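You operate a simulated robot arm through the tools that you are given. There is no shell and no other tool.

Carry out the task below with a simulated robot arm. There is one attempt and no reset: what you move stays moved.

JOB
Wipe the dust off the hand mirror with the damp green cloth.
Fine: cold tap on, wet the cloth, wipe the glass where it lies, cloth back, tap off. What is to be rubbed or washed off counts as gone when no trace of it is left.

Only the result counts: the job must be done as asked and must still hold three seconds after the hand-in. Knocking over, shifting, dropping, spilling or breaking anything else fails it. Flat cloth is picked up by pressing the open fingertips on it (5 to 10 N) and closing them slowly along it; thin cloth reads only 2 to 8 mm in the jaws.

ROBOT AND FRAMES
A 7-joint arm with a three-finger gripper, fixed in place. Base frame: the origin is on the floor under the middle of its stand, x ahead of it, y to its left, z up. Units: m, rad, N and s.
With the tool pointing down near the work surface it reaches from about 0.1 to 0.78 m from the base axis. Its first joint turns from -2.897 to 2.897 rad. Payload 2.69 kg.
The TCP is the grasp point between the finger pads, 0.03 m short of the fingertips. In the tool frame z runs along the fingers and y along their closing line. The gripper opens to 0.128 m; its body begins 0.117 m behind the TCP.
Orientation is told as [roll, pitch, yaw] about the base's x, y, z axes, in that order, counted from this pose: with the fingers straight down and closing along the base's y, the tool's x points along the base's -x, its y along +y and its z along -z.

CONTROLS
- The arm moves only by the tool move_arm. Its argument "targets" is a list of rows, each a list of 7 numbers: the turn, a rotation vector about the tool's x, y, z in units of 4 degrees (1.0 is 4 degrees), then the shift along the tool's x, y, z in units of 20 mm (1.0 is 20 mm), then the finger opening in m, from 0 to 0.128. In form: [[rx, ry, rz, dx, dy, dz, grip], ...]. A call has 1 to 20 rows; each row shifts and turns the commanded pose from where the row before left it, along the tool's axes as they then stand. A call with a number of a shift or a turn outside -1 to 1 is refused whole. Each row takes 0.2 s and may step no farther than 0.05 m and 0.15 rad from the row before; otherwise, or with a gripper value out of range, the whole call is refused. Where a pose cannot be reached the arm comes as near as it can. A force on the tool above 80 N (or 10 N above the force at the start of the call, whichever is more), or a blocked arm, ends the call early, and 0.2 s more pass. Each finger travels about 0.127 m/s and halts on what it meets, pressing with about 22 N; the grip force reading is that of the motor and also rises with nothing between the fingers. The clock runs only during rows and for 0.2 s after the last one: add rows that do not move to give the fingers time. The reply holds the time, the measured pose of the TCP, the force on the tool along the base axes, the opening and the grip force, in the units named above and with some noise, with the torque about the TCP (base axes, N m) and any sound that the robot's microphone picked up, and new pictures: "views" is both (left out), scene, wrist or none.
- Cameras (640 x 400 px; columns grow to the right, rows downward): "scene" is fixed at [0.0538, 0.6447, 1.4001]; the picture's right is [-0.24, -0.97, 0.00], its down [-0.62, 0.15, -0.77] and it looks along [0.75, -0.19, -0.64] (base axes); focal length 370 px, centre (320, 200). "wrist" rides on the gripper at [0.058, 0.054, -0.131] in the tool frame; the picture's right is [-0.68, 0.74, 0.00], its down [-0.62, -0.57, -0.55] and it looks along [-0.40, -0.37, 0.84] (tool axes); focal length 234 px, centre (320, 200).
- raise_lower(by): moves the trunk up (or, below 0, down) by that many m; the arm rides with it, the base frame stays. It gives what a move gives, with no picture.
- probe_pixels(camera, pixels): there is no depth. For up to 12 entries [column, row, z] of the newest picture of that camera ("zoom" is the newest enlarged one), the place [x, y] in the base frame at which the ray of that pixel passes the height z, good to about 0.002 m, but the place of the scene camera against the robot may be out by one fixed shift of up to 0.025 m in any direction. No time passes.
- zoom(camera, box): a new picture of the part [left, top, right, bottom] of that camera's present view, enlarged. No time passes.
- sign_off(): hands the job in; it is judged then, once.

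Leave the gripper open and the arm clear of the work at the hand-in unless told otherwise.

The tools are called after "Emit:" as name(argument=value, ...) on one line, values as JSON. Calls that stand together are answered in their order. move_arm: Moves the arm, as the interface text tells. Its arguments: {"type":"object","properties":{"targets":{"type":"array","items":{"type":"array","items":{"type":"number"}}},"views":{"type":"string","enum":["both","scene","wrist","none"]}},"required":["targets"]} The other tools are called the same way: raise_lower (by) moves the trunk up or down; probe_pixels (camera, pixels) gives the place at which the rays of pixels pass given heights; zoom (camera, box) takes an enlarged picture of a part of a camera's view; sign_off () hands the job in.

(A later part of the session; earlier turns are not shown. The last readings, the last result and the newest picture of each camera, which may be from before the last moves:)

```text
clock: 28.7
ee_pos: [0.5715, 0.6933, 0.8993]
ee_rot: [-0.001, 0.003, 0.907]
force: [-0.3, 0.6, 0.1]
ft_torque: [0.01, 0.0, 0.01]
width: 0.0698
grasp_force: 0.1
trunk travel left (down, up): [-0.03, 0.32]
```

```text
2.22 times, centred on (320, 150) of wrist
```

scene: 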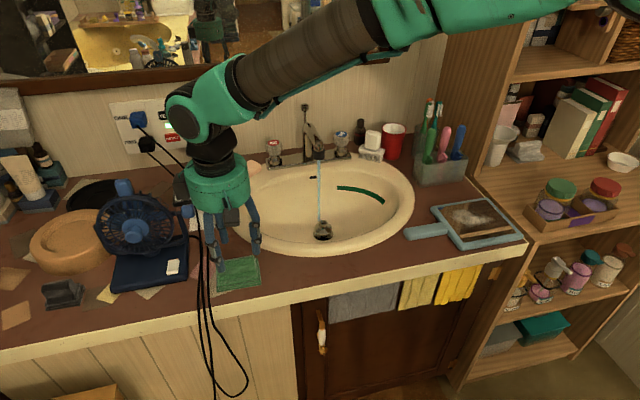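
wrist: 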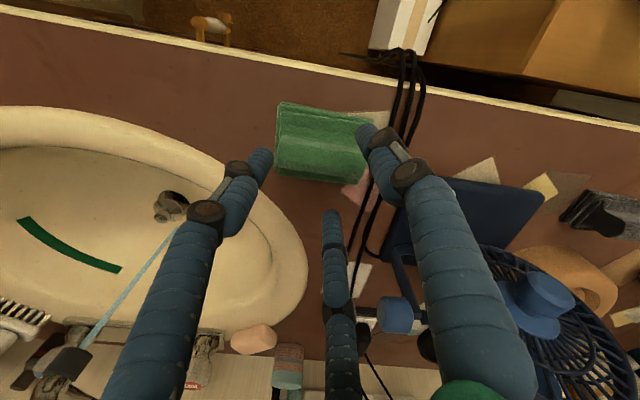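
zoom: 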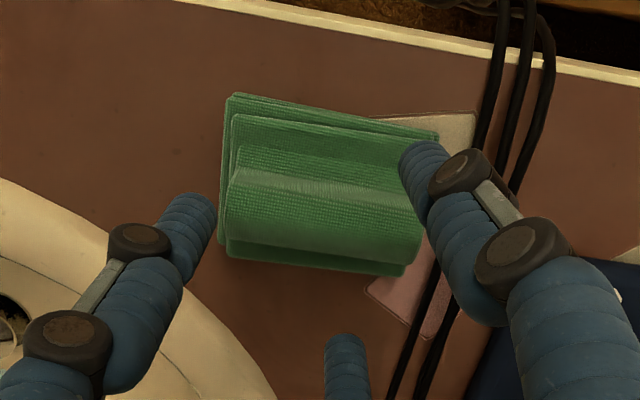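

The tool is upright and its axis points right at the cloth's centre. The pad's roll runs along y, so I turn the tool 36° more so the fingers close across that roll, set the opening to 0.05, and lower to 3–4 cm above it.

Emit:
move_arm(targets=[[0, 0, -1, 0, 0, 0, 0.06], [0, 0, -1, 0, 0, 0, 0.05], [0, 0, -1, 0, 0, 0, 0.05], [0, 0, -1, 0, 0, 0, 0.05], [0, 0, -1, 0, 0, 0, 0.05], [0, 0, -1, 0, 0, 0, 0.05], [0, 0, -1, 0, 0, 0, 0.05], [0, 0, -1, 0, 0, 0, 0.05], [0, 0, -1, 0, 0, 0, 0.05], [0, 0, 0, 0, 0, 0.9, 0.05], [0, 0, 0, 0, 0, 0.9, 0.05], [0, 0, 0, 0, 0, 0, 0.05]], views="both")

Emit:
zoom(camera="wrist", box=[200, 60, 440, 260])

Emit:
zoom(camera="scene", box=[150, 190, 310, 310])

```text
clock: 31.3
ee_pos: [0.5721, 0.6925, 0.8638]
ee_rot: [0.001, 0.0, 1.534]
force: [1.2, -0.2, 0.1]
ft_torque: [-0.06, 0.04, 0.02]
width: 0.0501
grasp_force: 0.0
trunk travel left (down, up): [-0.03, 0.32]
```

scene: 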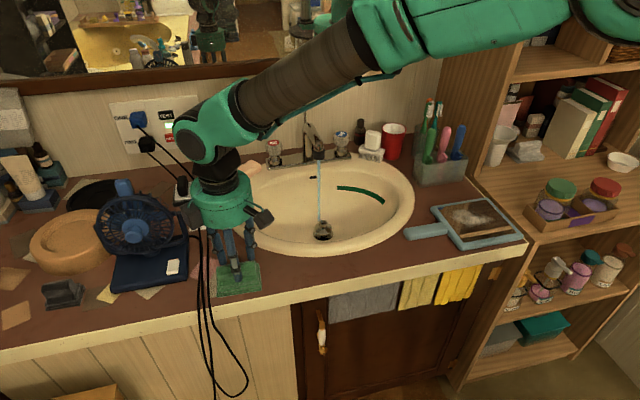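
wrist: 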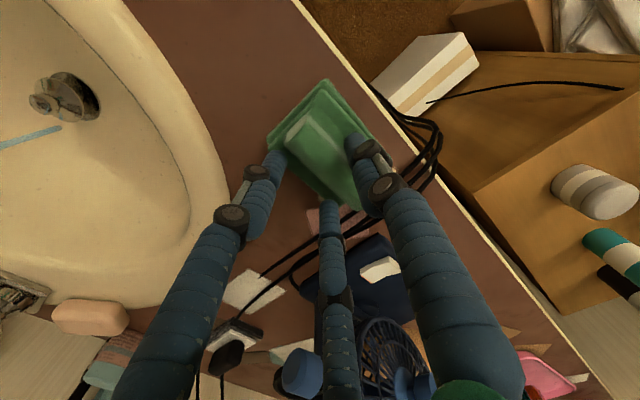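

```text
2.00 times, centred on (320, 160) of wrist
```

zoom: 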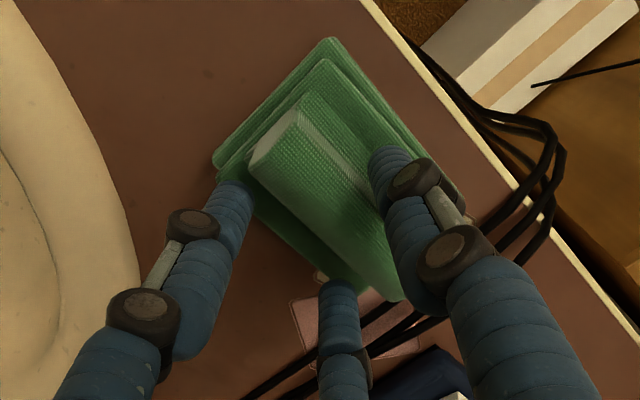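

```text
3.33 times, centred on (230, 250) of scene
```

zoom: 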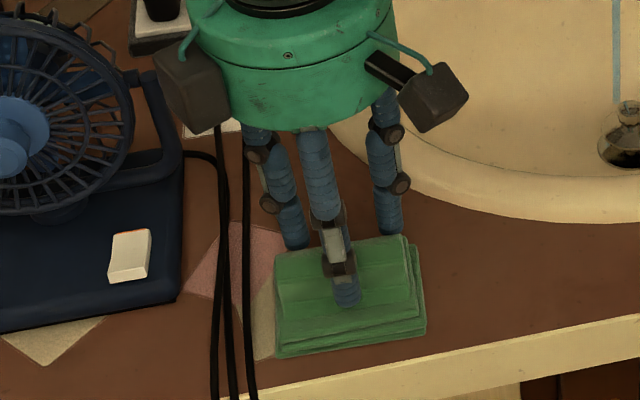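

The roll now lies between the single finger (front) and the pair (back). I shift 8 mm forward to centre on it and lower in small steps, watching for contact.

Emit:
move_arm(targets=[[0, 0, 0, 0, -0.4, 0, 0.05], [0, 0, 0, 0, 0, 0.25, 0.05], [0, 0, 0, 0, 0, 0.25, 0.05], [0, 0, 0, 0, 0, 0.25, 0.05], [0, 0, 0, 0, 0, 0, 0.05]], views="both")

Emit:
zoom(camera="scene", box=[180, 220, 290, 310])

Emit:
zoom(camera="wrist", box=[220, 70, 420, 240])

```text
clock: 32.5
ee_pos: [0.5799, 0.6914, 0.8485]
ee_rot: [-0.002, -0.001, 1.537]
force: [0.7, -0.3, 0.3]
ft_torque: [0.03, 0.03, -0.01]
width: 0.0503
grasp_force: 0.1
trunk travel left (down, up): [-0.03, 0.32]
```

scene: 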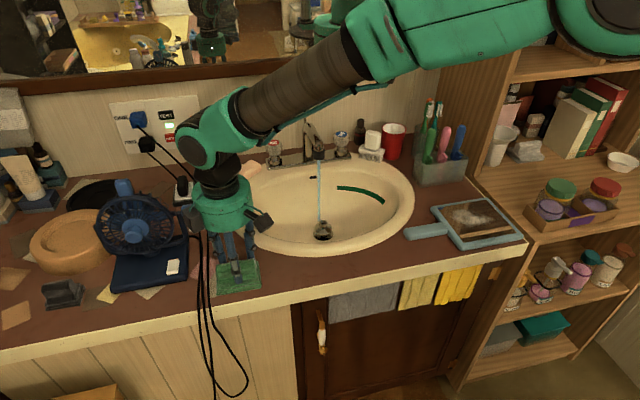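
wrist: 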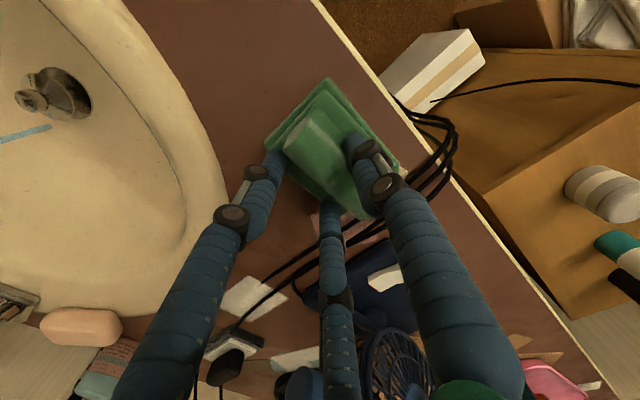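

```text
4.44 times, centred on (235, 265) of scene
```

zoom: 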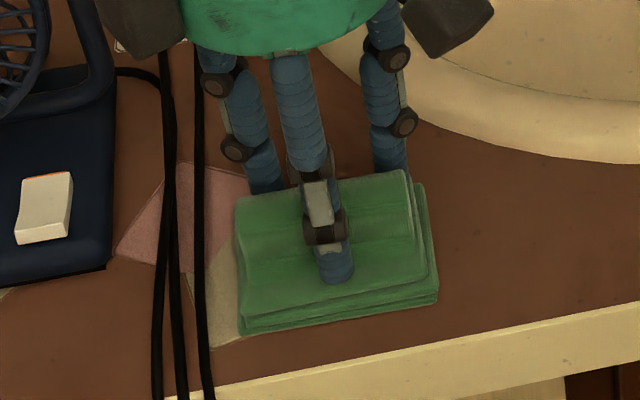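

```text
2.35 times, centred on (320, 155) of wrist
```

zoom: 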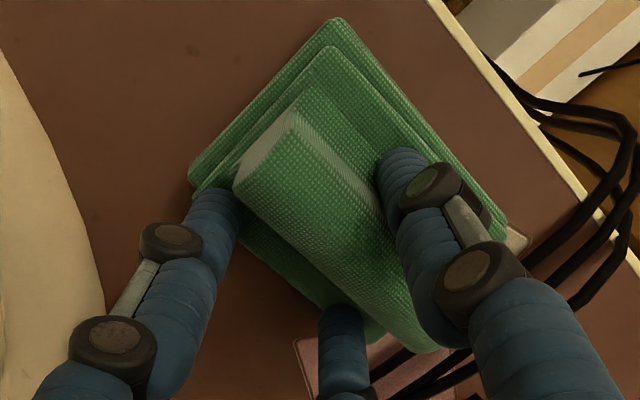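

The back fingers' tips are now hidden behind the roll and the front finger is before it, with no contact yet. I continue down in 2.5 mm steps.

Emit:
move_arm(targets=[[0, 0, 0, 0, 0, 0.125, 0.05], [0, 0, 0, 0, 0, 0.125, 0.05], [0, 0, 0, 0, 0, 0, 0.05]], views="none")

```text
clock: 33.3
ee_pos: [0.5801, 0.6928, 0.8481]
ee_rot: [-0.002, -0.003, 1.535]
force: [-5.9, -0.9, 23.7]
ft_torque: [-0.08, 0.37, 0.11]
width: 0.0506
grasp_force: 0.2
trunk travel left (down, up): [-0.03, 0.32]
```

Contact: 24 N up, a bit much. I back off 3 mm in command to get into the 5–10 N range.

Emit:
move_arm(targets=[[0, 0, 0, 0, 0, -0.14, 0.05], [0, 0, 0, 0, 0, 0, 0.05]], views="none")

```text
clock: 33.9
ee_pos: [0.5797, 0.6929, 0.847]
ee_rot: [0.0, -0.001, 1.535]
force: [5.1, 4.5, 14.8]
ft_torque: [0.12, -0.19, -0.04]
width: 0.0502
grasp_force: 0.1
trunk travel left (down, up): [-0.03, 0.32]
```

Emit:
move_arm(targets=[[0, 0, 0, 0, 0, -0.05, 0.05], [0, 0, 0, 0, 0, 0, 0.05]], views="wrist")

```text
clock: 34.5
ee_pos: [0.5798, 0.6914, 0.848]
ee_rot: [0.002, 0.0, 1.534]
force: [5.5, 1.9, 10.6]
ft_torque: [0.06, -0.09, -0.06]
width: 0.0502
grasp_force: 0.6
trunk travel left (down, up): [-0.03, 0.32]
```

wrist: 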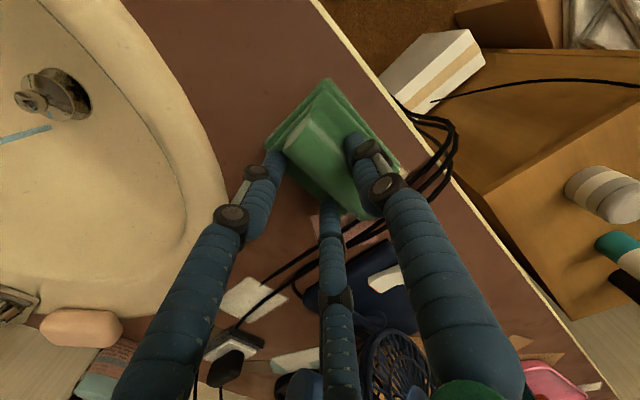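

About 10 N now. I ease off half a millimetre and close slowly along the cloth, 3 mm per row.

Emit:
move_arm(targets=[[0, 0, 0, 0, 0, -0.025, 0.05], [0, 0, 0, 0, 0, 0, 0.047], [0, 0, 0, 0, 0, 0, 0.044], [0, 0, 0, 0, 0, 0, 0.041], [0, 0, 0, 0, 0, 0, 0.038], [0, 0, 0, 0, 0, 0, 0.035], [0, 0, 0, 0, 0, 0, 0.032], [0, 0, 0, 0, 0, 0, 0.029], [0, 0, 0, 0, 0, 0, 0.026], [0, 0, 0, 0, 0, 0, 0.023], [0, 0, 0, 0, 0, 0, 0.02]], views="both")

Emit:
zoom(camera="wrist", box=[220, 70, 420, 240])

```text
clock: 36.9
ee_pos: [0.5794, 0.6936, 0.8482]
ee_rot: [0.0, 0.0, 1.537]
force: [-0.2, 0.5, 0.5]
ft_torque: [0.02, 0.0, 0.01]
width: 0.0357
grasp_force: 22.3
trunk travel left (down, up): [-0.03, 0.32]
```

scene: 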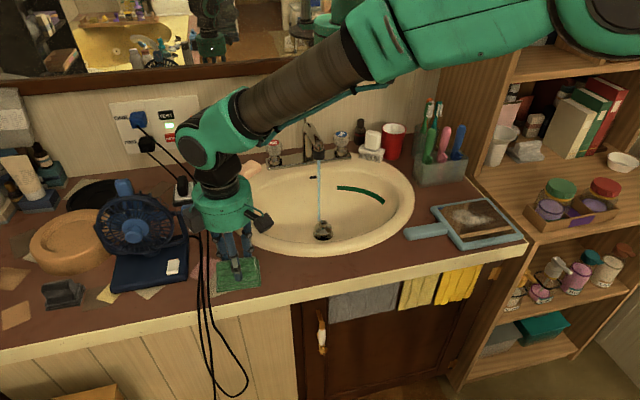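
wrist: 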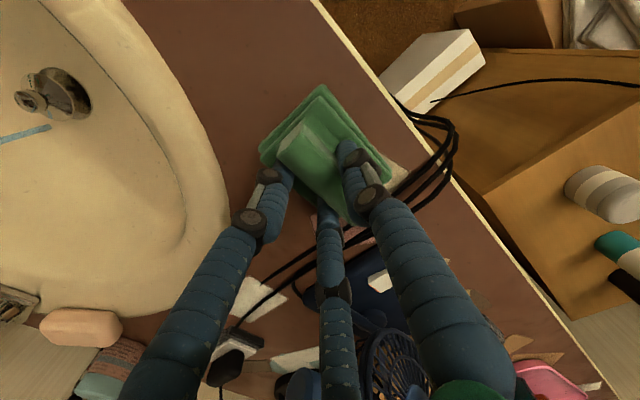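

```text
2.35 times, centred on (320, 155) of wrist
```

zoom: 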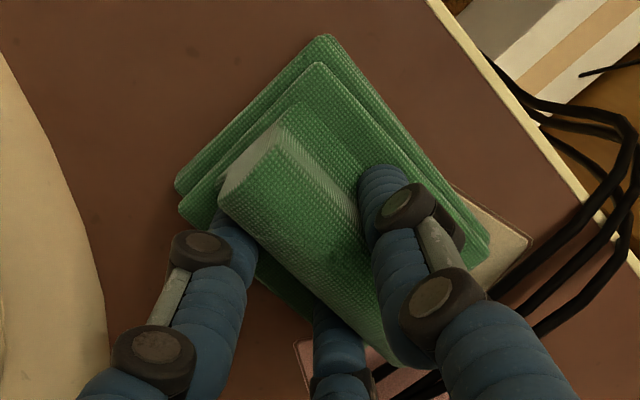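

The fingers hold the raised roll: width 0.036 at 22 N. I lift slowly and check that the cloth comes along.

Emit:
move_arm(targets=[[0, 0, 0, 0, 0, 0, 0.015], [0, 0, 0, 0, 0, -0.25, 0.015], [0, 0, 0, 0, 0, -0.5, 0.015], [0, 0, 0, 0, 0, -0.5, 0.015], [0, 0, 0, 0, 0, -0.5, 0.015], [0, 0, 0, 0, 0, -0.5, 0.015], [0, 0, 0, 0, 0, 0, 0.015]], views="both")

Emit:
zoom(camera="wrist", box=[220, 70, 420, 240])

Emit:
zoom(camera="scene", box=[170, 190, 310, 310])

```text
clock: 38.5
ee_pos: [0.581, 0.6916, 0.8938]
ee_rot: [0.001, 0.001, 1.536]
force: [-0.5, 0.1, -0.2]
ft_torque: [0.01, -0.01, -0.05]
width: 0.0352
grasp_force: 21.6
trunk travel left (down, up): [-0.03, 0.32]
```

scene: 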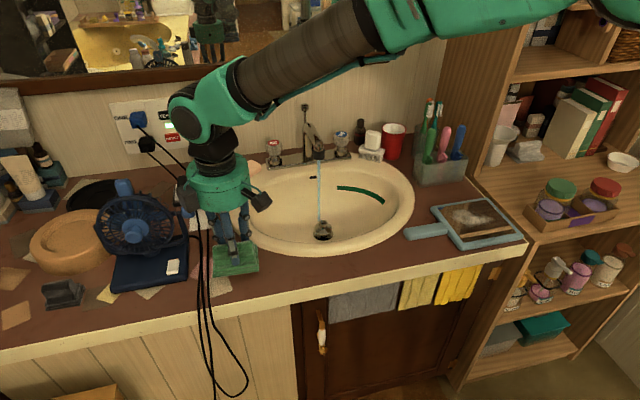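
wrist: 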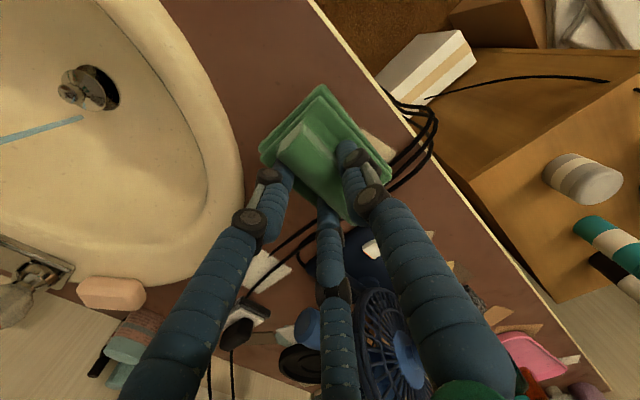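

```text
2.35 times, centred on (320, 155) of wrist
```

zoom: 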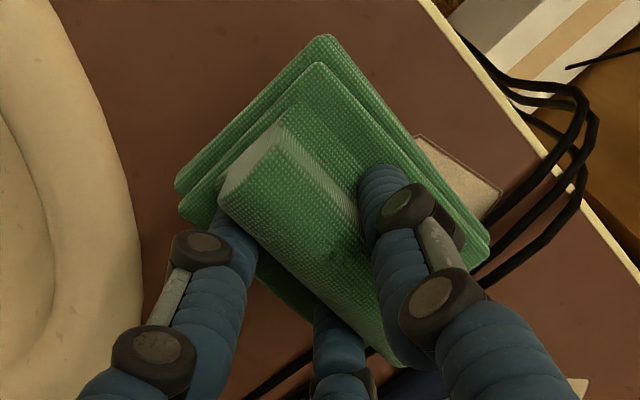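

```text
3.33 times, centred on (240, 250) of scene
```

zoom: 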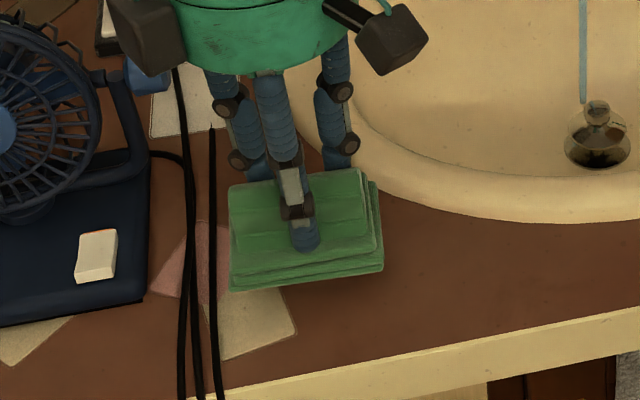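

The pad lifts cleanly with its roll between the fingers; it was held at TCP (0.580, 0.692, 0.848), which I note for putting it back. Next I lift 8 cm and carry it over the sink basin to about (0.72, 0.39, 0.97), keeping the hand low and clear of the spout.

Emit:
move_arm(targets=[[0, 0, 0, 0, 0, -1, 0.015], [0, 0, 0, 0, 0, -1, 0.015], [0, 0, 0, 0, 0, -1, 0.015], [0, 0, 0, 0, 0, -1, 0.015], [0, 0, 0, 0.99, -0.498, 0, 0.015], [0, 0, 0, 0.99, -0.498, 0, 0.015], [0, 0, 0, 0.99, -0.498, 0, 0.015], [0, 0, 0, 0.99, -0.498, 0, 0.015], [0, 0, 0, 0.99, -0.498, 0, 0.015], [0, 0, 0, 0.99, -0.498, 0, 0.015], [0, 0, 0, 0.99, -0.498, 0, 0.015], [0, 0, 0, 0.99, -0.498, 0, 0.015], [0, 0, 0, 0.99, -0.498, 0, 0.015], [0, 0, 0, 0.99, -0.498, 0, 0.015], [0, 0, 0, 0.99, -0.498, 0, 0.015], [0, 0, 0, 0.99, -0.498, 0, 0.015], [0, 0, 0, 0.99, -0.498, 0, 0.015], [0, 0, 0, 0.99, -0.498, 0, 0.015], [0, 0, 0, 0.99, -0.498, 0, 0.015]], views="both")

```text
clock: 42.5
ee_pos: [0.7189, 0.391, 0.9727]
ee_rot: [0.0, 0.0, 1.537]
force: [0.0, 0.0, -0.8]
ft_torque: [-0.04, -0.02, 0.01]
width: 0.0352
grasp_force: 21.6
trunk travel left (down, up): [-0.03, 0.32]
```

scene: 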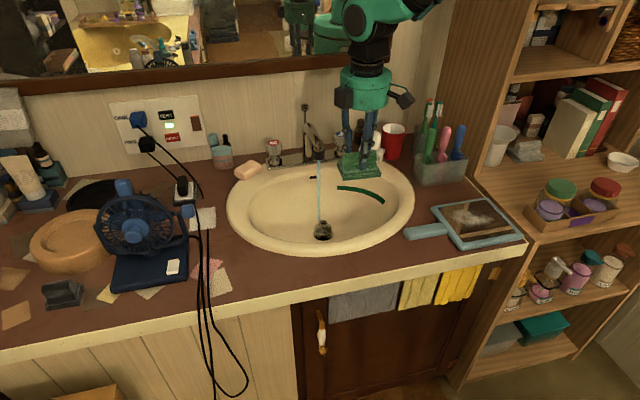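
wrist: 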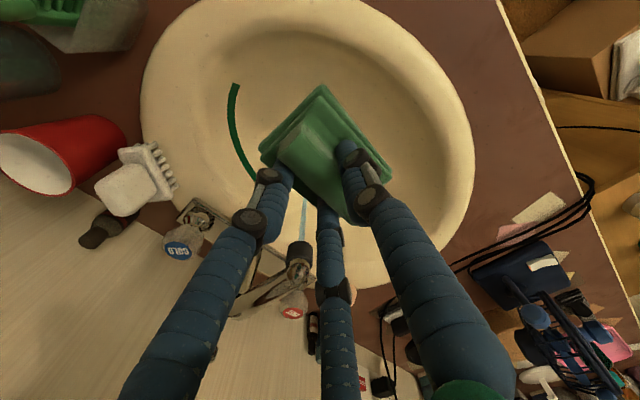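

All steady. I turn the tool 56° clockwise so a free corner of the pad (away from the fingers) will face the stream, then tilt 24° outward so the hand stays behind the spout.

Emit:
move_arm(targets=[[0, 0, 1, 0, 0, 0, 0.015], [0, 0, 1, 0, 0, 0, 0.015], [0, 0, 1, 0, 0, 0, 0.015], [0, 0, 1, 0, 0, 0, 0.015], [0, 0, 1, 0, 0, 0, 0.015], [0, 0, 1, 0, 0, 0, 0.015], [0, 0, 1, 0, 0, 0, 0.015], [0, 0, 1, 0, 0, 0, 0.015], [0, 0, 1, 0, 0, 0, 0.015], [0, 0, 1, 0, 0, 0, 0.015], [0, 0, 1, 0, 0, 0, 0.015], [0, 0, 1, 0, 0, 0, 0.015], [0, 0, 1, 0, 0, 0, 0.015], [0, 0, 1, 0, 0, 0, 0.015], [0, -1, 0, 0, 0, 0, 0.015], [0, -1, 0, 0, 0, 0, 0.015], [0, -1, 0, 0, 0, 0, 0.015], [0, -1, 0, 0, 0, 0, 0.015], [0, -1, 0, 0, 0, 0, 0.015], [0, -1, 0, 0, 0, 0, 0.015]], views="both")

Emit:
zoom(camera="wrist", box=[200, 60, 460, 240])

```text
clock: 46.7
ee_pos: [0.7193, 0.39, 0.9741]
ee_rot: [0.003, -0.42, 0.557]
force: [0.2, 0.5, -0.7]
ft_torque: [-0.01, 0.06, -0.03]
width: 0.0352
grasp_force: 21.9
trunk travel left (down, up): [-0.03, 0.32]
```

scene: 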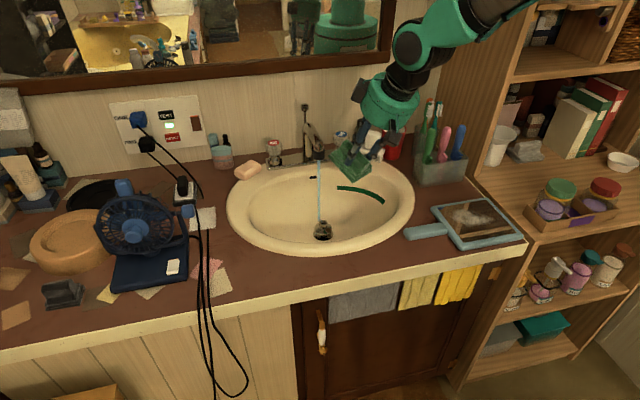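
wrist: 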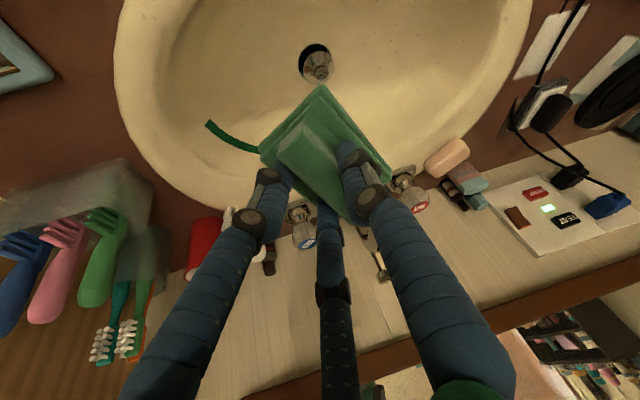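

```text
2.22 times, centred on (330, 150) of wrist
```

zoom: 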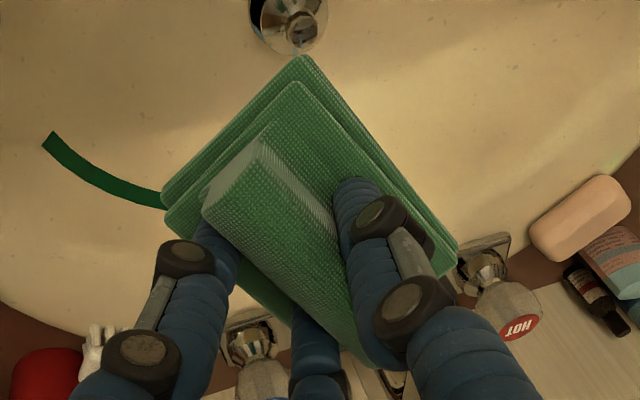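

The pad's free right-hand corner (tool -x, +y) will go under the stream. I lower inside the basin to z of about 0.885 and then move outward about 9 cm so that corner comes under the spout at (0.822, 0.462).

Emit:
move_arm(targets=[[0, 0, 0, 0.362, 0, 0.813, 0.015], [0, 0, 0, 0.362, 0, 0.813, 0.015], [0, 0, 0, 0.362, 0, 0.813, 0.015], [0, 0, 0, 0.362, 0, 0.813, 0.015], [0, 0, 0, 0.362, 0, 0.813, 0.015], [0, 0, 0, -0.807, -0.211, 0.359, 0.015], [0, 0, 0, -0.807, -0.211, 0.359, 0.015], [0, 0, 0, -0.807, -0.211, 0.359, 0.015], [0, 0, 0, 0, 0, 0, 0.015]], views="both")

Emit:
zoom(camera="scene", box=[260, 110, 420, 240])

```text
clock: 48.7
ee_pos: [0.7712, 0.408, 0.8841]
ee_rot: [-0.001, -0.419, 0.558]
force: [0.0, -0.8, -0.8]
ft_torque: [0.0, -0.02, -0.01]
width: 0.0353
grasp_force: 21.6
trunk travel left (down, up): [-0.03, 0.32]
```

scene: 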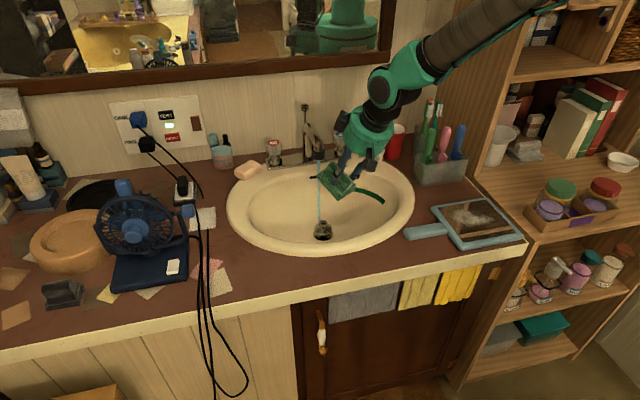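
wrist: 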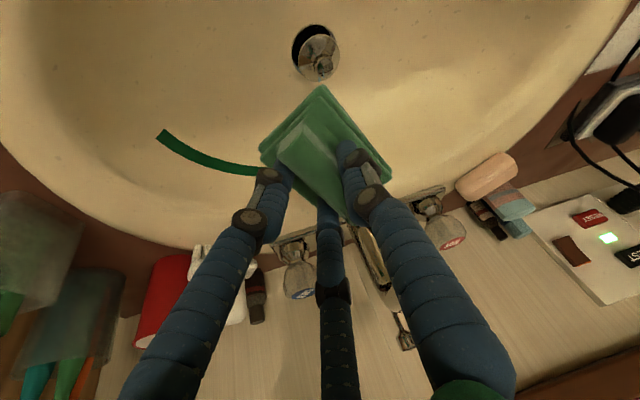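

```text
3.08 times, centred on (340, 175) of scene
```

zoom: 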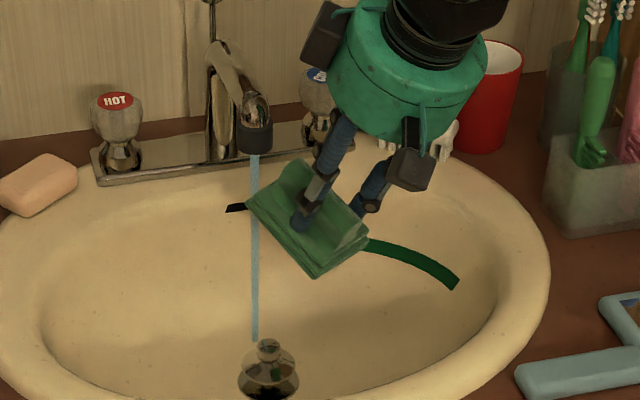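

The pad's left corner is right beside the stream. I go the last 3.5 cm outward and 1.5 cm down so the stream lands on the pad.

Emit:
move_arm(targets=[[0, 0, 0, -0.807, -0.211, 0.359, 0.015], [0, 0, 0, -0.807, -0.211, 0.359, 0.015], [0, 0, 0, 0.3, 0, 0.68, 0.015], [0, 0, 0, 0, 0, 0, 0.015]], views="both")

Emit:
zoom(camera="scene", box=[260, 110, 420, 240])

```text
clock: 49.7
ee_pos: [0.8047, 0.4185, 0.8676]
ee_rot: [0.001, -0.418, 0.557]
force: [-0.1, -0.2, -0.8]
ft_torque: [0.01, -0.04, 0.01]
width: 0.0351
grasp_force: 22.0
trunk travel left (down, up): [-0.03, 0.32]
```

scene: 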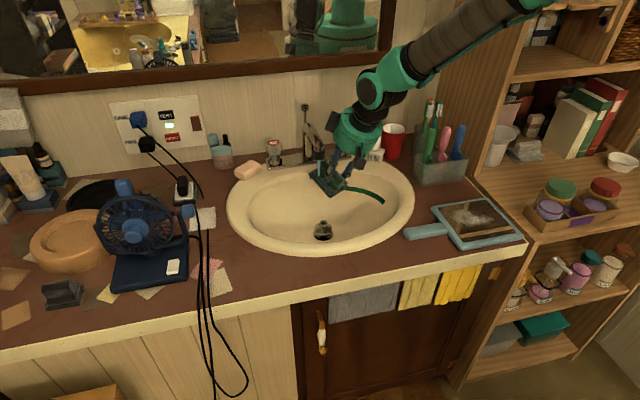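
wrist: 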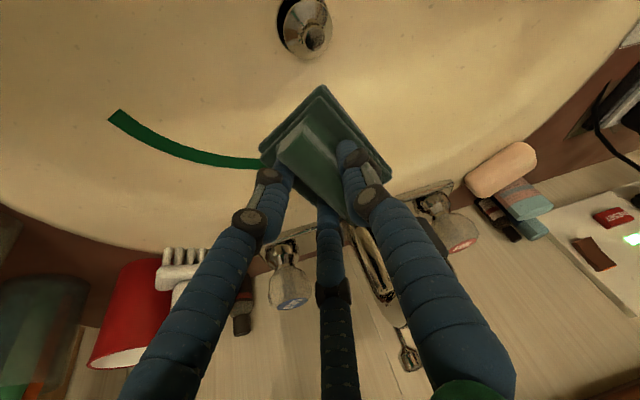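

```text
3.08 times, centred on (340, 175) of scene
```

zoom: 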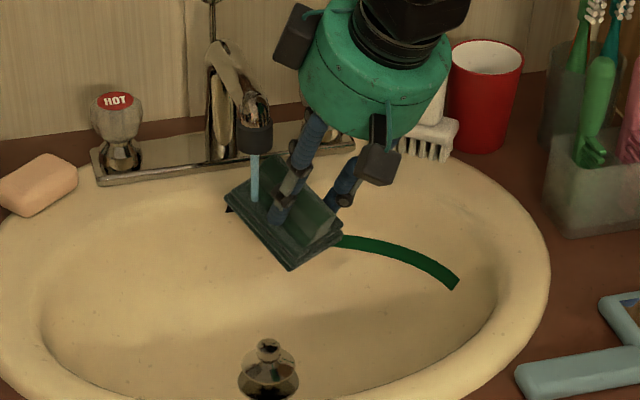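

The stream lands on the pad and the cloth has turned dark: it is wet. I hold one more second, then draw back out of the stream along the reverse path and let it drip over the basin for two seconds.

Emit:
move_arm(targets=[[0, 0, 0, 0, 0, 0, 0.015], [0, 0, 0, 0, 0, 0, 0.015], [0, 0, 0, 0, 0, 0, 0.015], [0, 0, 0, 0, 0, 0, 0.015], [0, 0, 0, 0.807, 0.211, -0.359, 0.015], [0, 0, 0, 0.807, 0.211, -0.359, 0.015], [0, 0, 0, 0.807, 0.211, -0.359, 0.015], [0, 0, 0, 0.807, 0.211, -0.359, 0.015], [0, 0, 0, 0.807, 0.211, -0.359, 0.015], [0, 0, 0, 0, 0, 0, 0.015], [0, 0, 0, 0, 0, 0, 0.015], [0, 0, 0, 0, 0, 0, 0.015], [0, 0, 0, 0, 0, 0, 0.015], [0, 0, 0, 0, 0, 0, 0.015], [0, 0, 0, 0, 0, 0, 0.015], [0, 0, 0, 0, 0, 0, 0.015], [0, 0, 0, 0, 0, 0, 0.015], [0, 0, 0, 0, 0, 0, 0.015]], views="both")

Emit:
zoom(camera="scene", box=[260, 110, 420, 240])

```text
clock: 53.5
ee_pos: [0.7195, 0.3908, 0.8698]
ee_rot: [-0.001, -0.418, 0.558]
force: [-0.2, 0.4, -0.4]
ft_torque: [0.0, -0.01, -0.01]
width: 0.0351
grasp_force: 22.1
trunk travel left (down, up): [-0.03, 0.32]
```

scene: 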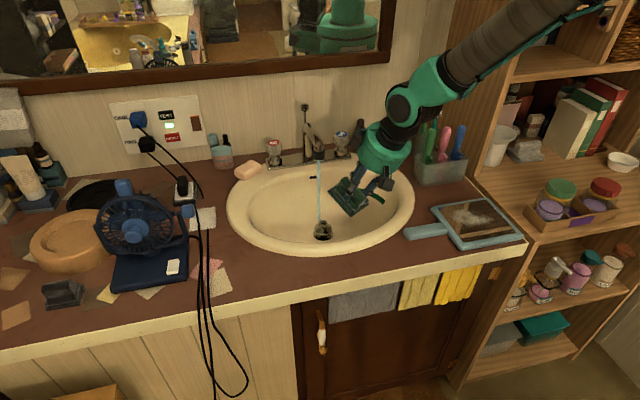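
wrist: 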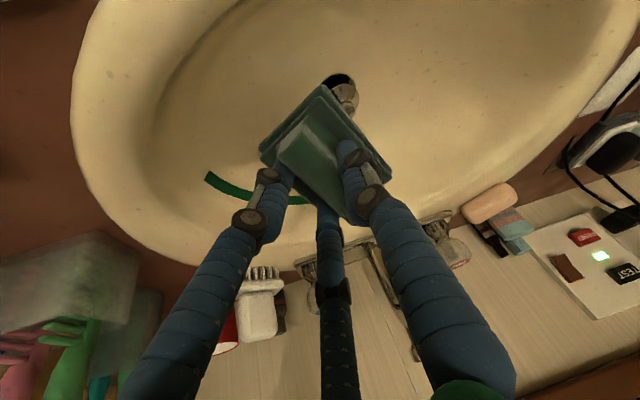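

```text
3.08 times, centred on (340, 175) of scene
```

zoom: 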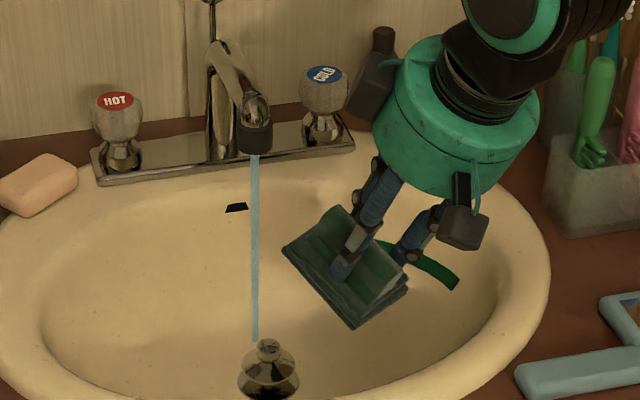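

The cloth is wet with no visible dripping, and the tap runs straight to the drain. I rise to z of about 0.97, bring the tool upright again, and turn it to yaw 0 so the pad is square with the mirror.

Emit:
move_arm(targets=[[0, 0, 0, -0.4067, 0, -0.9135, 0.015], [0, 0, 0, -0.4067, 0, -0.9135, 0.015], [0, 0, 0, -0.4067, 0, -0.9135, 0.015], [0, 0, 0, -0.4067, 0, -0.9135, 0.015], [0, 0, 0, -0.4067, 0, -0.9135, 0.015], [0, 1, 0, 0, 0, 0, 0.015], [0, 1, 0, 0, 0, 0, 0.015], [0, 1, 0, 0, 0, 0, 0.015], [0, 1, 0, 0, 0, 0, 0.015], [0, 1, 0, 0, 0, 0, 0.015], [0, 1, 0, 0, 0, 0, 0.015], [0, 0, 1, 0, 0, 0, 0.015], [0, 0, 1, 0, 0, 0, 0.015], [0, 0, 1, 0, 0, 0, 0.015], [0, 0, 1, 0, 0, 0, 0.015], [0, 0, 1, 0, 0, 0, 0.015], [0, 0, 1, 0, 0, 0, 0.015], [0, 0, 1, 0, 0, 0, 0.015], [0, 0, 1, 0, 0, 0, 0.015]], views="both")

```text
clock: 57.5
ee_pos: [0.7191, 0.3896, 0.9701]
ee_rot: [-0.001, -0.001, -0.002]
force: [0.5, -0.1, -1.1]
ft_torque: [0.0, -0.01, -0.01]
width: 0.0352
grasp_force: 22.3
trunk travel left (down, up): [-0.03, 0.32]
```

scene: 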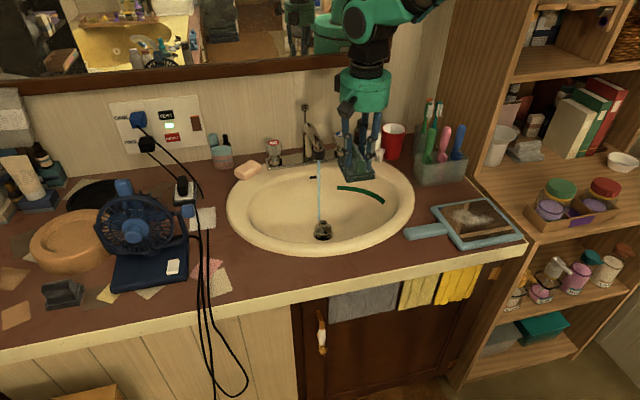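
wrist: 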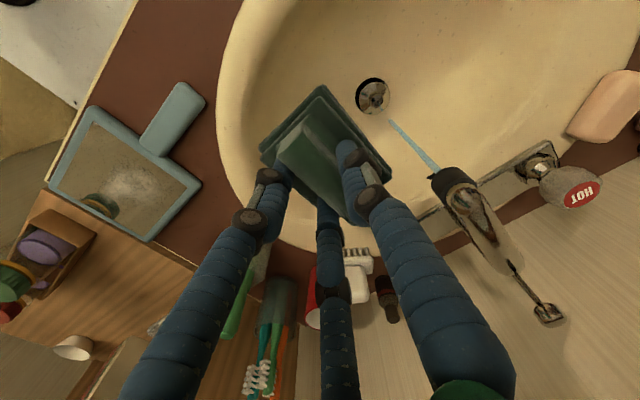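

The whole mirror is now in the wrist view at left. I zoom in and probe its frame corners and the dust.

Emit:
zoom(camera="wrist", box=[30, 70, 230, 260])

Emit:
probe_pixels(camera="wrist", pixels=[[93, 106, 0.8], [201, 184, 0.8], [149, 243, 0.8], [47, 184, 0.8], [182, 83, 0.8], [206, 101, 0.8], [125, 178, 0.8], [93, 106, 0.79], [201, 184, 0.79], [149, 243, 0.79], [47, 184, 0.79]])

```text
2.11 times, centred on (130, 165) of wrist
```

zoom: 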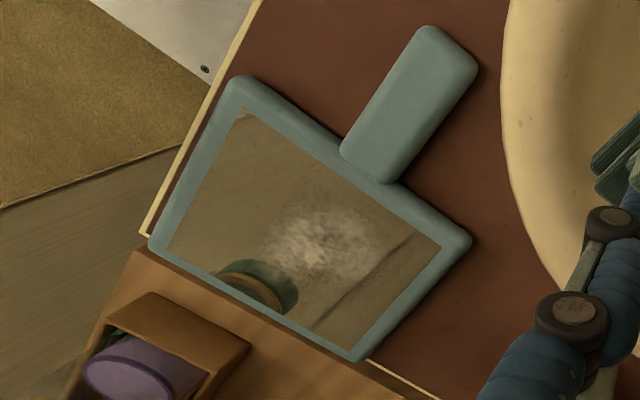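

```text
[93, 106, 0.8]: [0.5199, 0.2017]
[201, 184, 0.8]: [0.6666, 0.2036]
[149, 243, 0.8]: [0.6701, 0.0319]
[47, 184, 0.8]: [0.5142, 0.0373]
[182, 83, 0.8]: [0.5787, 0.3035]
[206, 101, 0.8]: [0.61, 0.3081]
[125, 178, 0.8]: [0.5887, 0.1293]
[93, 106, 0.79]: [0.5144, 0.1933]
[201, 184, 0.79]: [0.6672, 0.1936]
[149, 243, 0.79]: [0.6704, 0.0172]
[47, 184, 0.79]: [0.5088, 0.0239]
```

Emit:
probe_pixels(camera="wrist", pixels=[[93.5, 122.3, 0.8], [186.9, 187.7, 0.8], [144.2, 236.1, 0.8], [58.9, 187.7, 0.8], [130, 184, 0.8], [101, 195, 0.8], [168, 190, 0.8], [140, 160, 0.8], [125, 205, 0.8]])

Emit:
zoom(camera="wrist", box=[80, 140, 200, 220])

Emit:
zoom(camera="scene", box=[420, 190, 530, 255])

```text
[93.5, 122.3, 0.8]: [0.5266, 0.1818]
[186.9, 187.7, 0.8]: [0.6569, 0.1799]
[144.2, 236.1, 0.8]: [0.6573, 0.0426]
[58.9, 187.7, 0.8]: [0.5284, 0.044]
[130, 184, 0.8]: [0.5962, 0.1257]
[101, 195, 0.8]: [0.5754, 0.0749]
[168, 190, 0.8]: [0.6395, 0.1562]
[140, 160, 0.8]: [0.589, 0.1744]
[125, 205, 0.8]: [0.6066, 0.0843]
```

```text
5.00 times, centred on (140, 180) of wrist
```

zoom: 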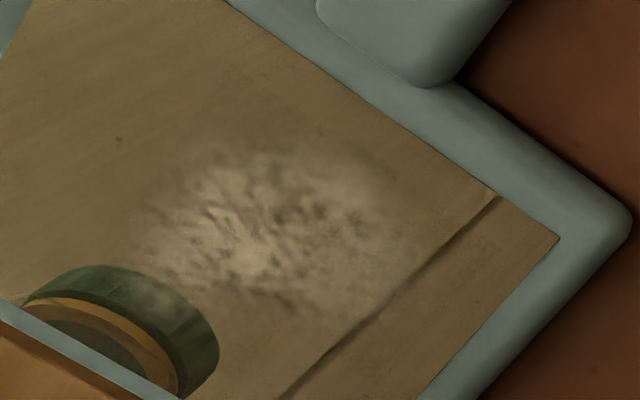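

```text
5.82 times, centred on (475, 222) of scene
```

zoom: 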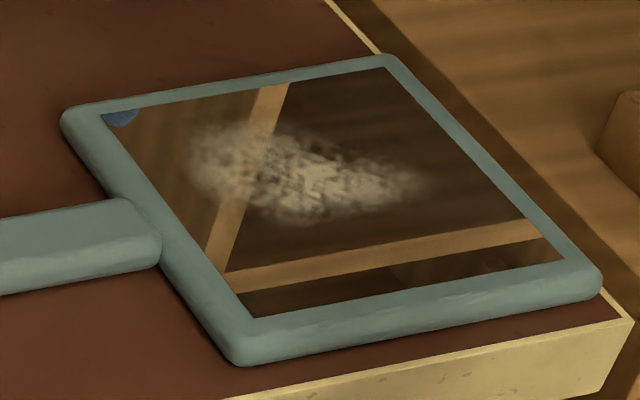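

The glass spans about x 0.527–0.657 and y 0.043–0.181 at z of about 0.80. The dust covers roughly x 0.57–0.64 and y 0.06–0.165. With the pad reaching ±3.75 cm in x and -3.2/+4.2 cm in y from the TCP, I can cover the dust without touching the frame. I move above the glass centre.

Emit:
move_arm(targets=[[0, 0, 0, 0.423, -0.943, 0, 0.015], [0, 0, 0, 0.423, -0.943, 0, 0.015], [0, 0, 0, 0.423, -0.943, 0, 0.015], [0, 0, 0, 0.423, -0.943, 0, 0.015], [0, 0, 0, 0.423, -0.943, 0, 0.015], [0, 0, 0, 0.423, -0.943, 0, 0.015], [0, 0, 0, 0.423, -0.943, 0, 0.015], [0, 0, 0, 0.423, -0.943, 0, 0.015], [0, 0, 0, 0.423, -0.943, 0, 0.015], [0, 0, 0, 0.423, -0.943, 0, 0.015], [0, 0, 0, 0.423, -0.943, 0, 0.015], [0, 0, 0, 0.423, -0.943, 0, 0.015], [0, 0, 0, 0.423, -0.943, 0, 0.015], [0, 0, 0, 0.423, -0.943, 0, 0.015], [0, 0, 0, 0.423, -0.943, 0, 0.015], [0, 0, 0, 0, 0, 1, 0.015], [0, 0, 0, 0, 0, 1, 0.015]], views="both")

Emit:
zoom(camera="wrist", box=[180, 30, 460, 230])

Emit:
zoom(camera="scene", box=[390, 130, 550, 260])

```text
clock: 61.1
ee_pos: [0.5899, 0.107, 0.9308]
ee_rot: [0.0, -0.001, 0.0]
force: [-0.3, -0.3, 0.5]
ft_torque: [0.01, -0.01, 0.04]
width: 0.0356
grasp_force: 21.6
trunk travel left (down, up): [-0.03, 0.32]
```

scene: 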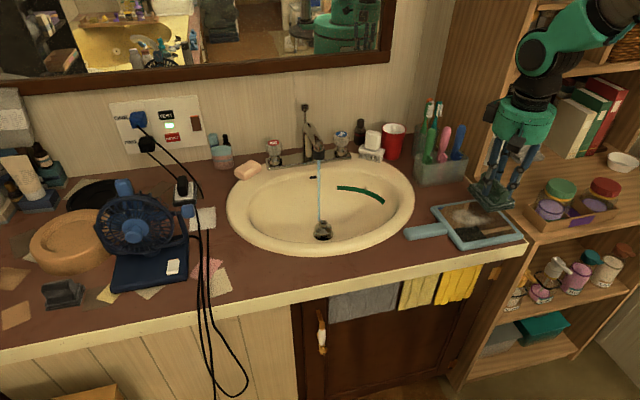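
wrist: 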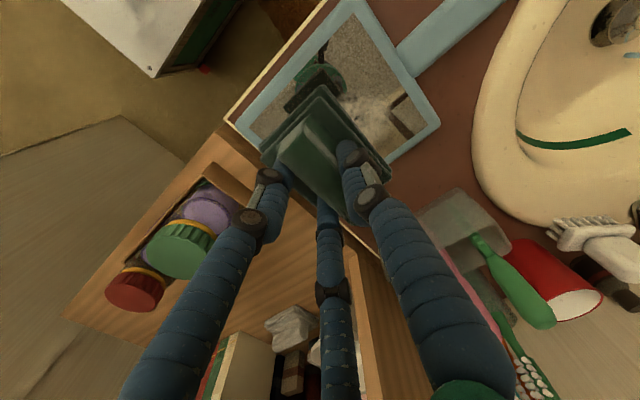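

```text
2.00 times, centred on (320, 130) of wrist
```

zoom: 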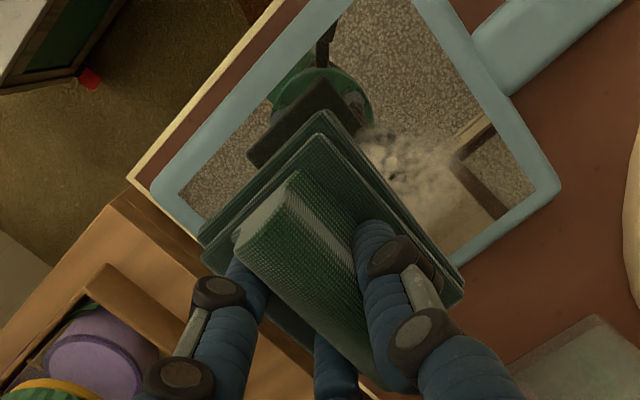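

```text
3.08 times, centred on (470, 195) of scene
```

zoom: 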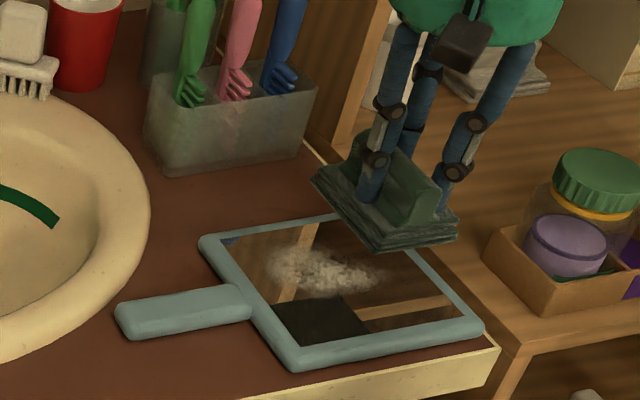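

The pad hangs level over the glass. I lower quickly to 2 cm above, then in 2 mm steps until it touches.

Emit:
move_arm(targets=[[0, 0, 0, 0, 0, 0.9, 0.015], [0, 0, 0, 0, 0, 0.9, 0.015], [0, 0, 0, 0, 0, 0.5, 0.015], [0, 0, 0, 0, 0, 0.2, 0.015], [0, 0, 0, 0, 0, 0.15, 0.015], [0, 0, 0, 0, 0, 0, 0.015]], views="scene")

Emit:
zoom(camera="scene", box=[390, 130, 550, 260])

```text
clock: 62.5
ee_pos: [0.5922, 0.1058, 0.8755]
ee_rot: [-0.001, -0.001, 0.001]
force: [0.5, 0.4, -0.6]
ft_torque: [0.0, 0.01, 0.02]
width: 0.0355
grasp_force: 21.3
trunk travel left (down, up): [-0.03, 0.32]
```

scene: 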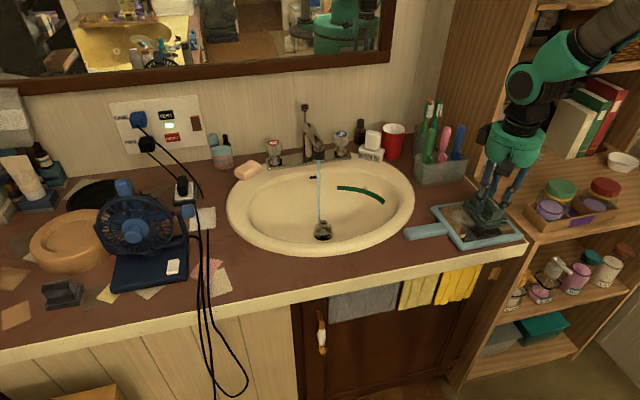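

```text
3.08 times, centred on (470, 195) of scene
```

zoom: 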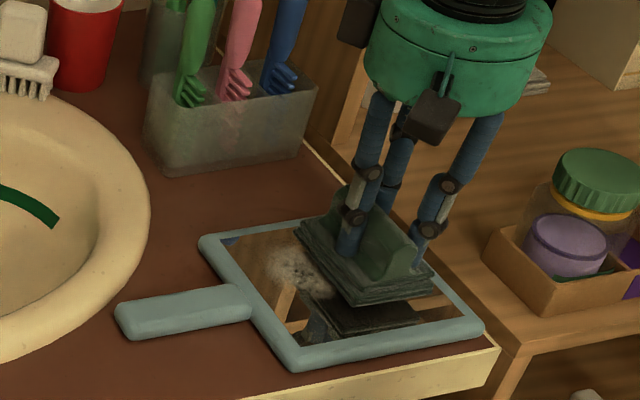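

Emit:
move_arm(targets=[[0, 0, 0, 0, 0, 0.15, 0.015], [0, 0, 0, 0, 0, 0.15, 0.015], [0, 0, 0, 0, 0, 0.15, 0.015], [0, 0, 0, 0, 0, 0.1, 0.015], [0, 0, 0, 0, 0, 0, 0.015]], views="scene")

Emit:
zoom(camera="scene", box=[390, 130, 550, 260])

```text
clock: 63.7
ee_pos: [0.5913, 0.1058, 0.865]
ee_rot: [0.0, 0.001, 0.001]
force: [0.3, -1.1, -1.0]
ft_torque: [-0.01, -0.01, 0.01]
width: 0.0354
grasp_force: 21.8
trunk travel left (down, up): [-0.03, 0.32]
```

scene: 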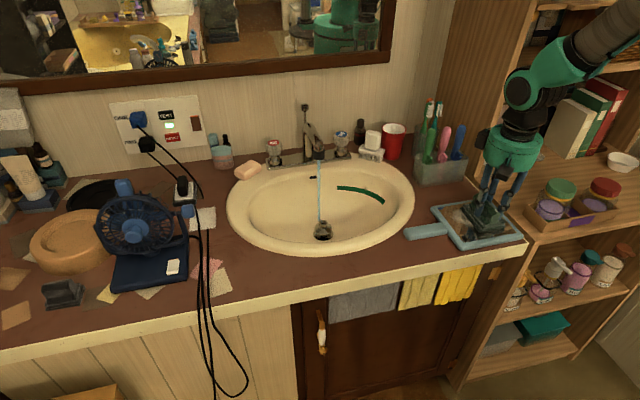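

```text
3.08 times, centred on (470, 195) of scene
```

zoom: 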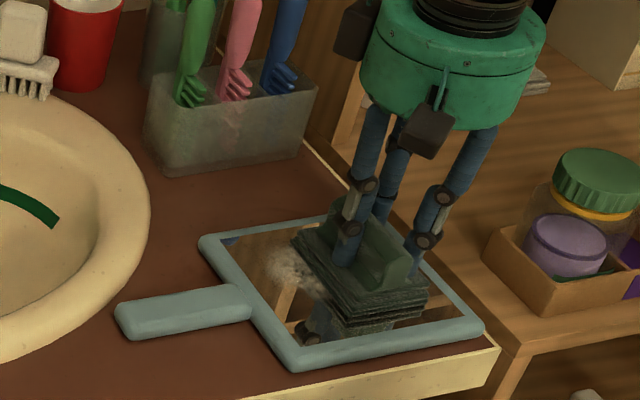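

Still about 5–10 mm of gap in the reflection. I keep lowering in small steps.

Emit:
move_arm(targets=[[0, 0, 0, 0, 0, 0.1, 0.015], [0, 0, 0, 0, 0, 0.1, 0.015], [0, 0, 0, 0, 0, 0, 0.015]], views="none")

Emit:
move_arm(targets=[[0, 0, 0, 0, 0, 0.1, 0.015], [0, 0, 0, 0, 0, 0, 0.015]], views="none")

```text
clock: 64.5
ee_pos: [0.5931, 0.1057, 0.8643]
ee_rot: [0.0, -0.003, 0.002]
force: [-4.5, -5.0, 36.7]
ft_torque: [0.33, 0.42, 0.06]
width: 0.0351
grasp_force: 22.0
trunk travel left (down, up): [-0.03, 0.32]
```

```text
clock: 65.1
ee_pos: [0.5927, 0.1067, 0.8639]
ee_rot: [0.002, -0.007, -0.002]
force: [-2.5, -7.2, 75.0]
ft_torque: [0.53, 0.4, 0.07]
width: 0.0353
grasp_force: 22.6
trunk travel left (down, up): [-0.03, 0.32]
```

Contact came at z = 0.864 and I pressed too hard (75 N). I back off at once by 4.6 mm in command to a light touch.

Emit:
move_arm(targets=[[0, 0, 0, 0, 0, -0.23, 0.015], [0, 0, 0, 0, 0, 0, 0.015]], views="both")

Emit:
zoom(camera="scene", box=[390, 130, 550, 260])

```text
clock: 65.7
ee_pos: [0.5908, 0.1064, 0.8639]
ee_rot: [0.002, -0.002, -0.002]
force: [14.9, -0.9, 32.0]
ft_torque: [0.5, -1.29, -0.22]
width: 0.0356
grasp_force: 21.8
trunk travel left (down, up): [-0.03, 0.32]
```

scene: 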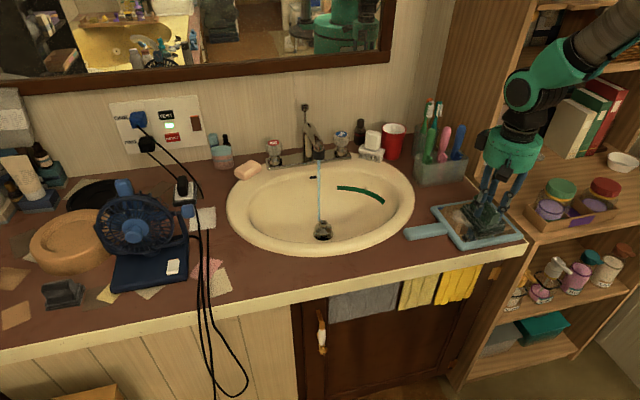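
wrist: 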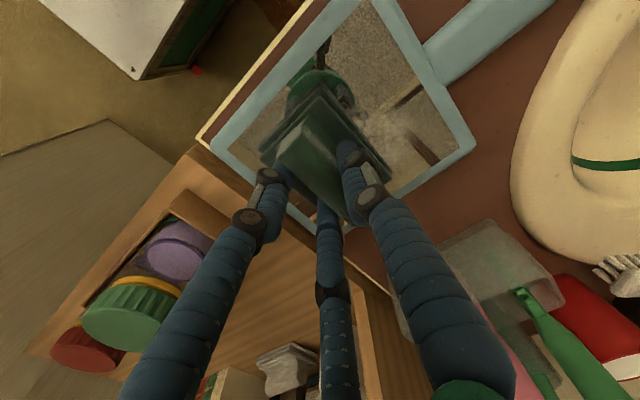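

```text
3.08 times, centred on (470, 195) of scene
```

zoom: 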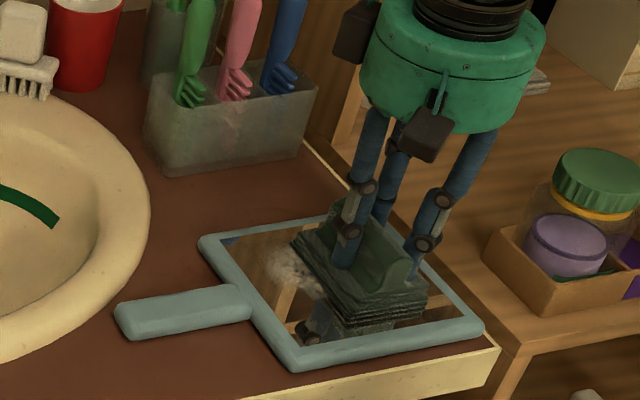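

Emit:
move_arm(targets=[[0, 0, 0, 0, 0, -0.05, 0.015], [0, 0, 0, 0, 0, 0, 0.015]], views="none")

```text
clock: 66.3
ee_pos: [0.5887, 0.1071, 0.8639]
ee_rot: [0.001, 0.003, -0.002]
force: [6.2, 1.1, 18.1]
ft_torque: [0.52, -0.7, -0.1]
width: 0.0352
grasp_force: 22.2
trunk travel left (down, up): [-0.03, 0.32]
```

Emit:
move_arm(targets=[[0, 0, 0, 0, 0, -0.035, 0.015], [0, 0, 0, 0, 0, 0, 0.015]], views="none")

```text
clock: 66.9
ee_pos: [0.5898, 0.1065, 0.8638]
ee_rot: [0.0, 0.003, 0.0]
force: [0.1, 0.5, 0.0]
ft_torque: [-0.02, 0.01, 0.01]
width: 0.0357
grasp_force: 21.8
trunk travel left (down, up): [-0.03, 0.32]
```

Force is now about zero, right at the contact height. I press 0.4 mm to find a light wiping force.

Emit:
move_arm(targets=[[0, 0, 0, 0, 0, 0.02, 0.015], [0, 0, 0, 0, 0, 0, 0.015]], views="none")

```text
clock: 67.5
ee_pos: [0.591, 0.1071, 0.8656]
ee_rot: [0.0, 0.001, 0.0]
force: [0.1, 0.6, -0.7]
ft_torque: [0.01, -0.03, 0.01]
width: 0.0356
grasp_force: 21.9
trunk travel left (down, up): [-0.03, 0.32]
```

Emit:
move_arm(targets=[[0, 0, 0, 0, 0, 0.02, 0.015], [0, 0, 0, 0, 0, 0, 0.015]], views="none")

```text
clock: 68.1
ee_pos: [0.5917, 0.1066, 0.8645]
ee_rot: [-0.001, 0.001, -0.001]
force: [0.1, 0.5, 0.1]
ft_torque: [0.01, -0.03, 0.0]
width: 0.0353
grasp_force: 22.6
trunk travel left (down, up): [-0.03, 0.32]
```

Emit:
move_arm(targets=[[0, 0, 0, 0, 0, 0.025, 0.015], [0, 0, 0, 0, 0, 0, 0.015]], views="none")

```text
clock: 68.7
ee_pos: [0.5919, 0.1067, 0.8643]
ee_rot: [0.0, 0.0, 0.0]
force: [-1.0, 0.2, 2.2]
ft_torque: [0.07, 0.12, 0.05]
width: 0.0354
grasp_force: 22.0
trunk travel left (down, up): [-0.03, 0.32]
```

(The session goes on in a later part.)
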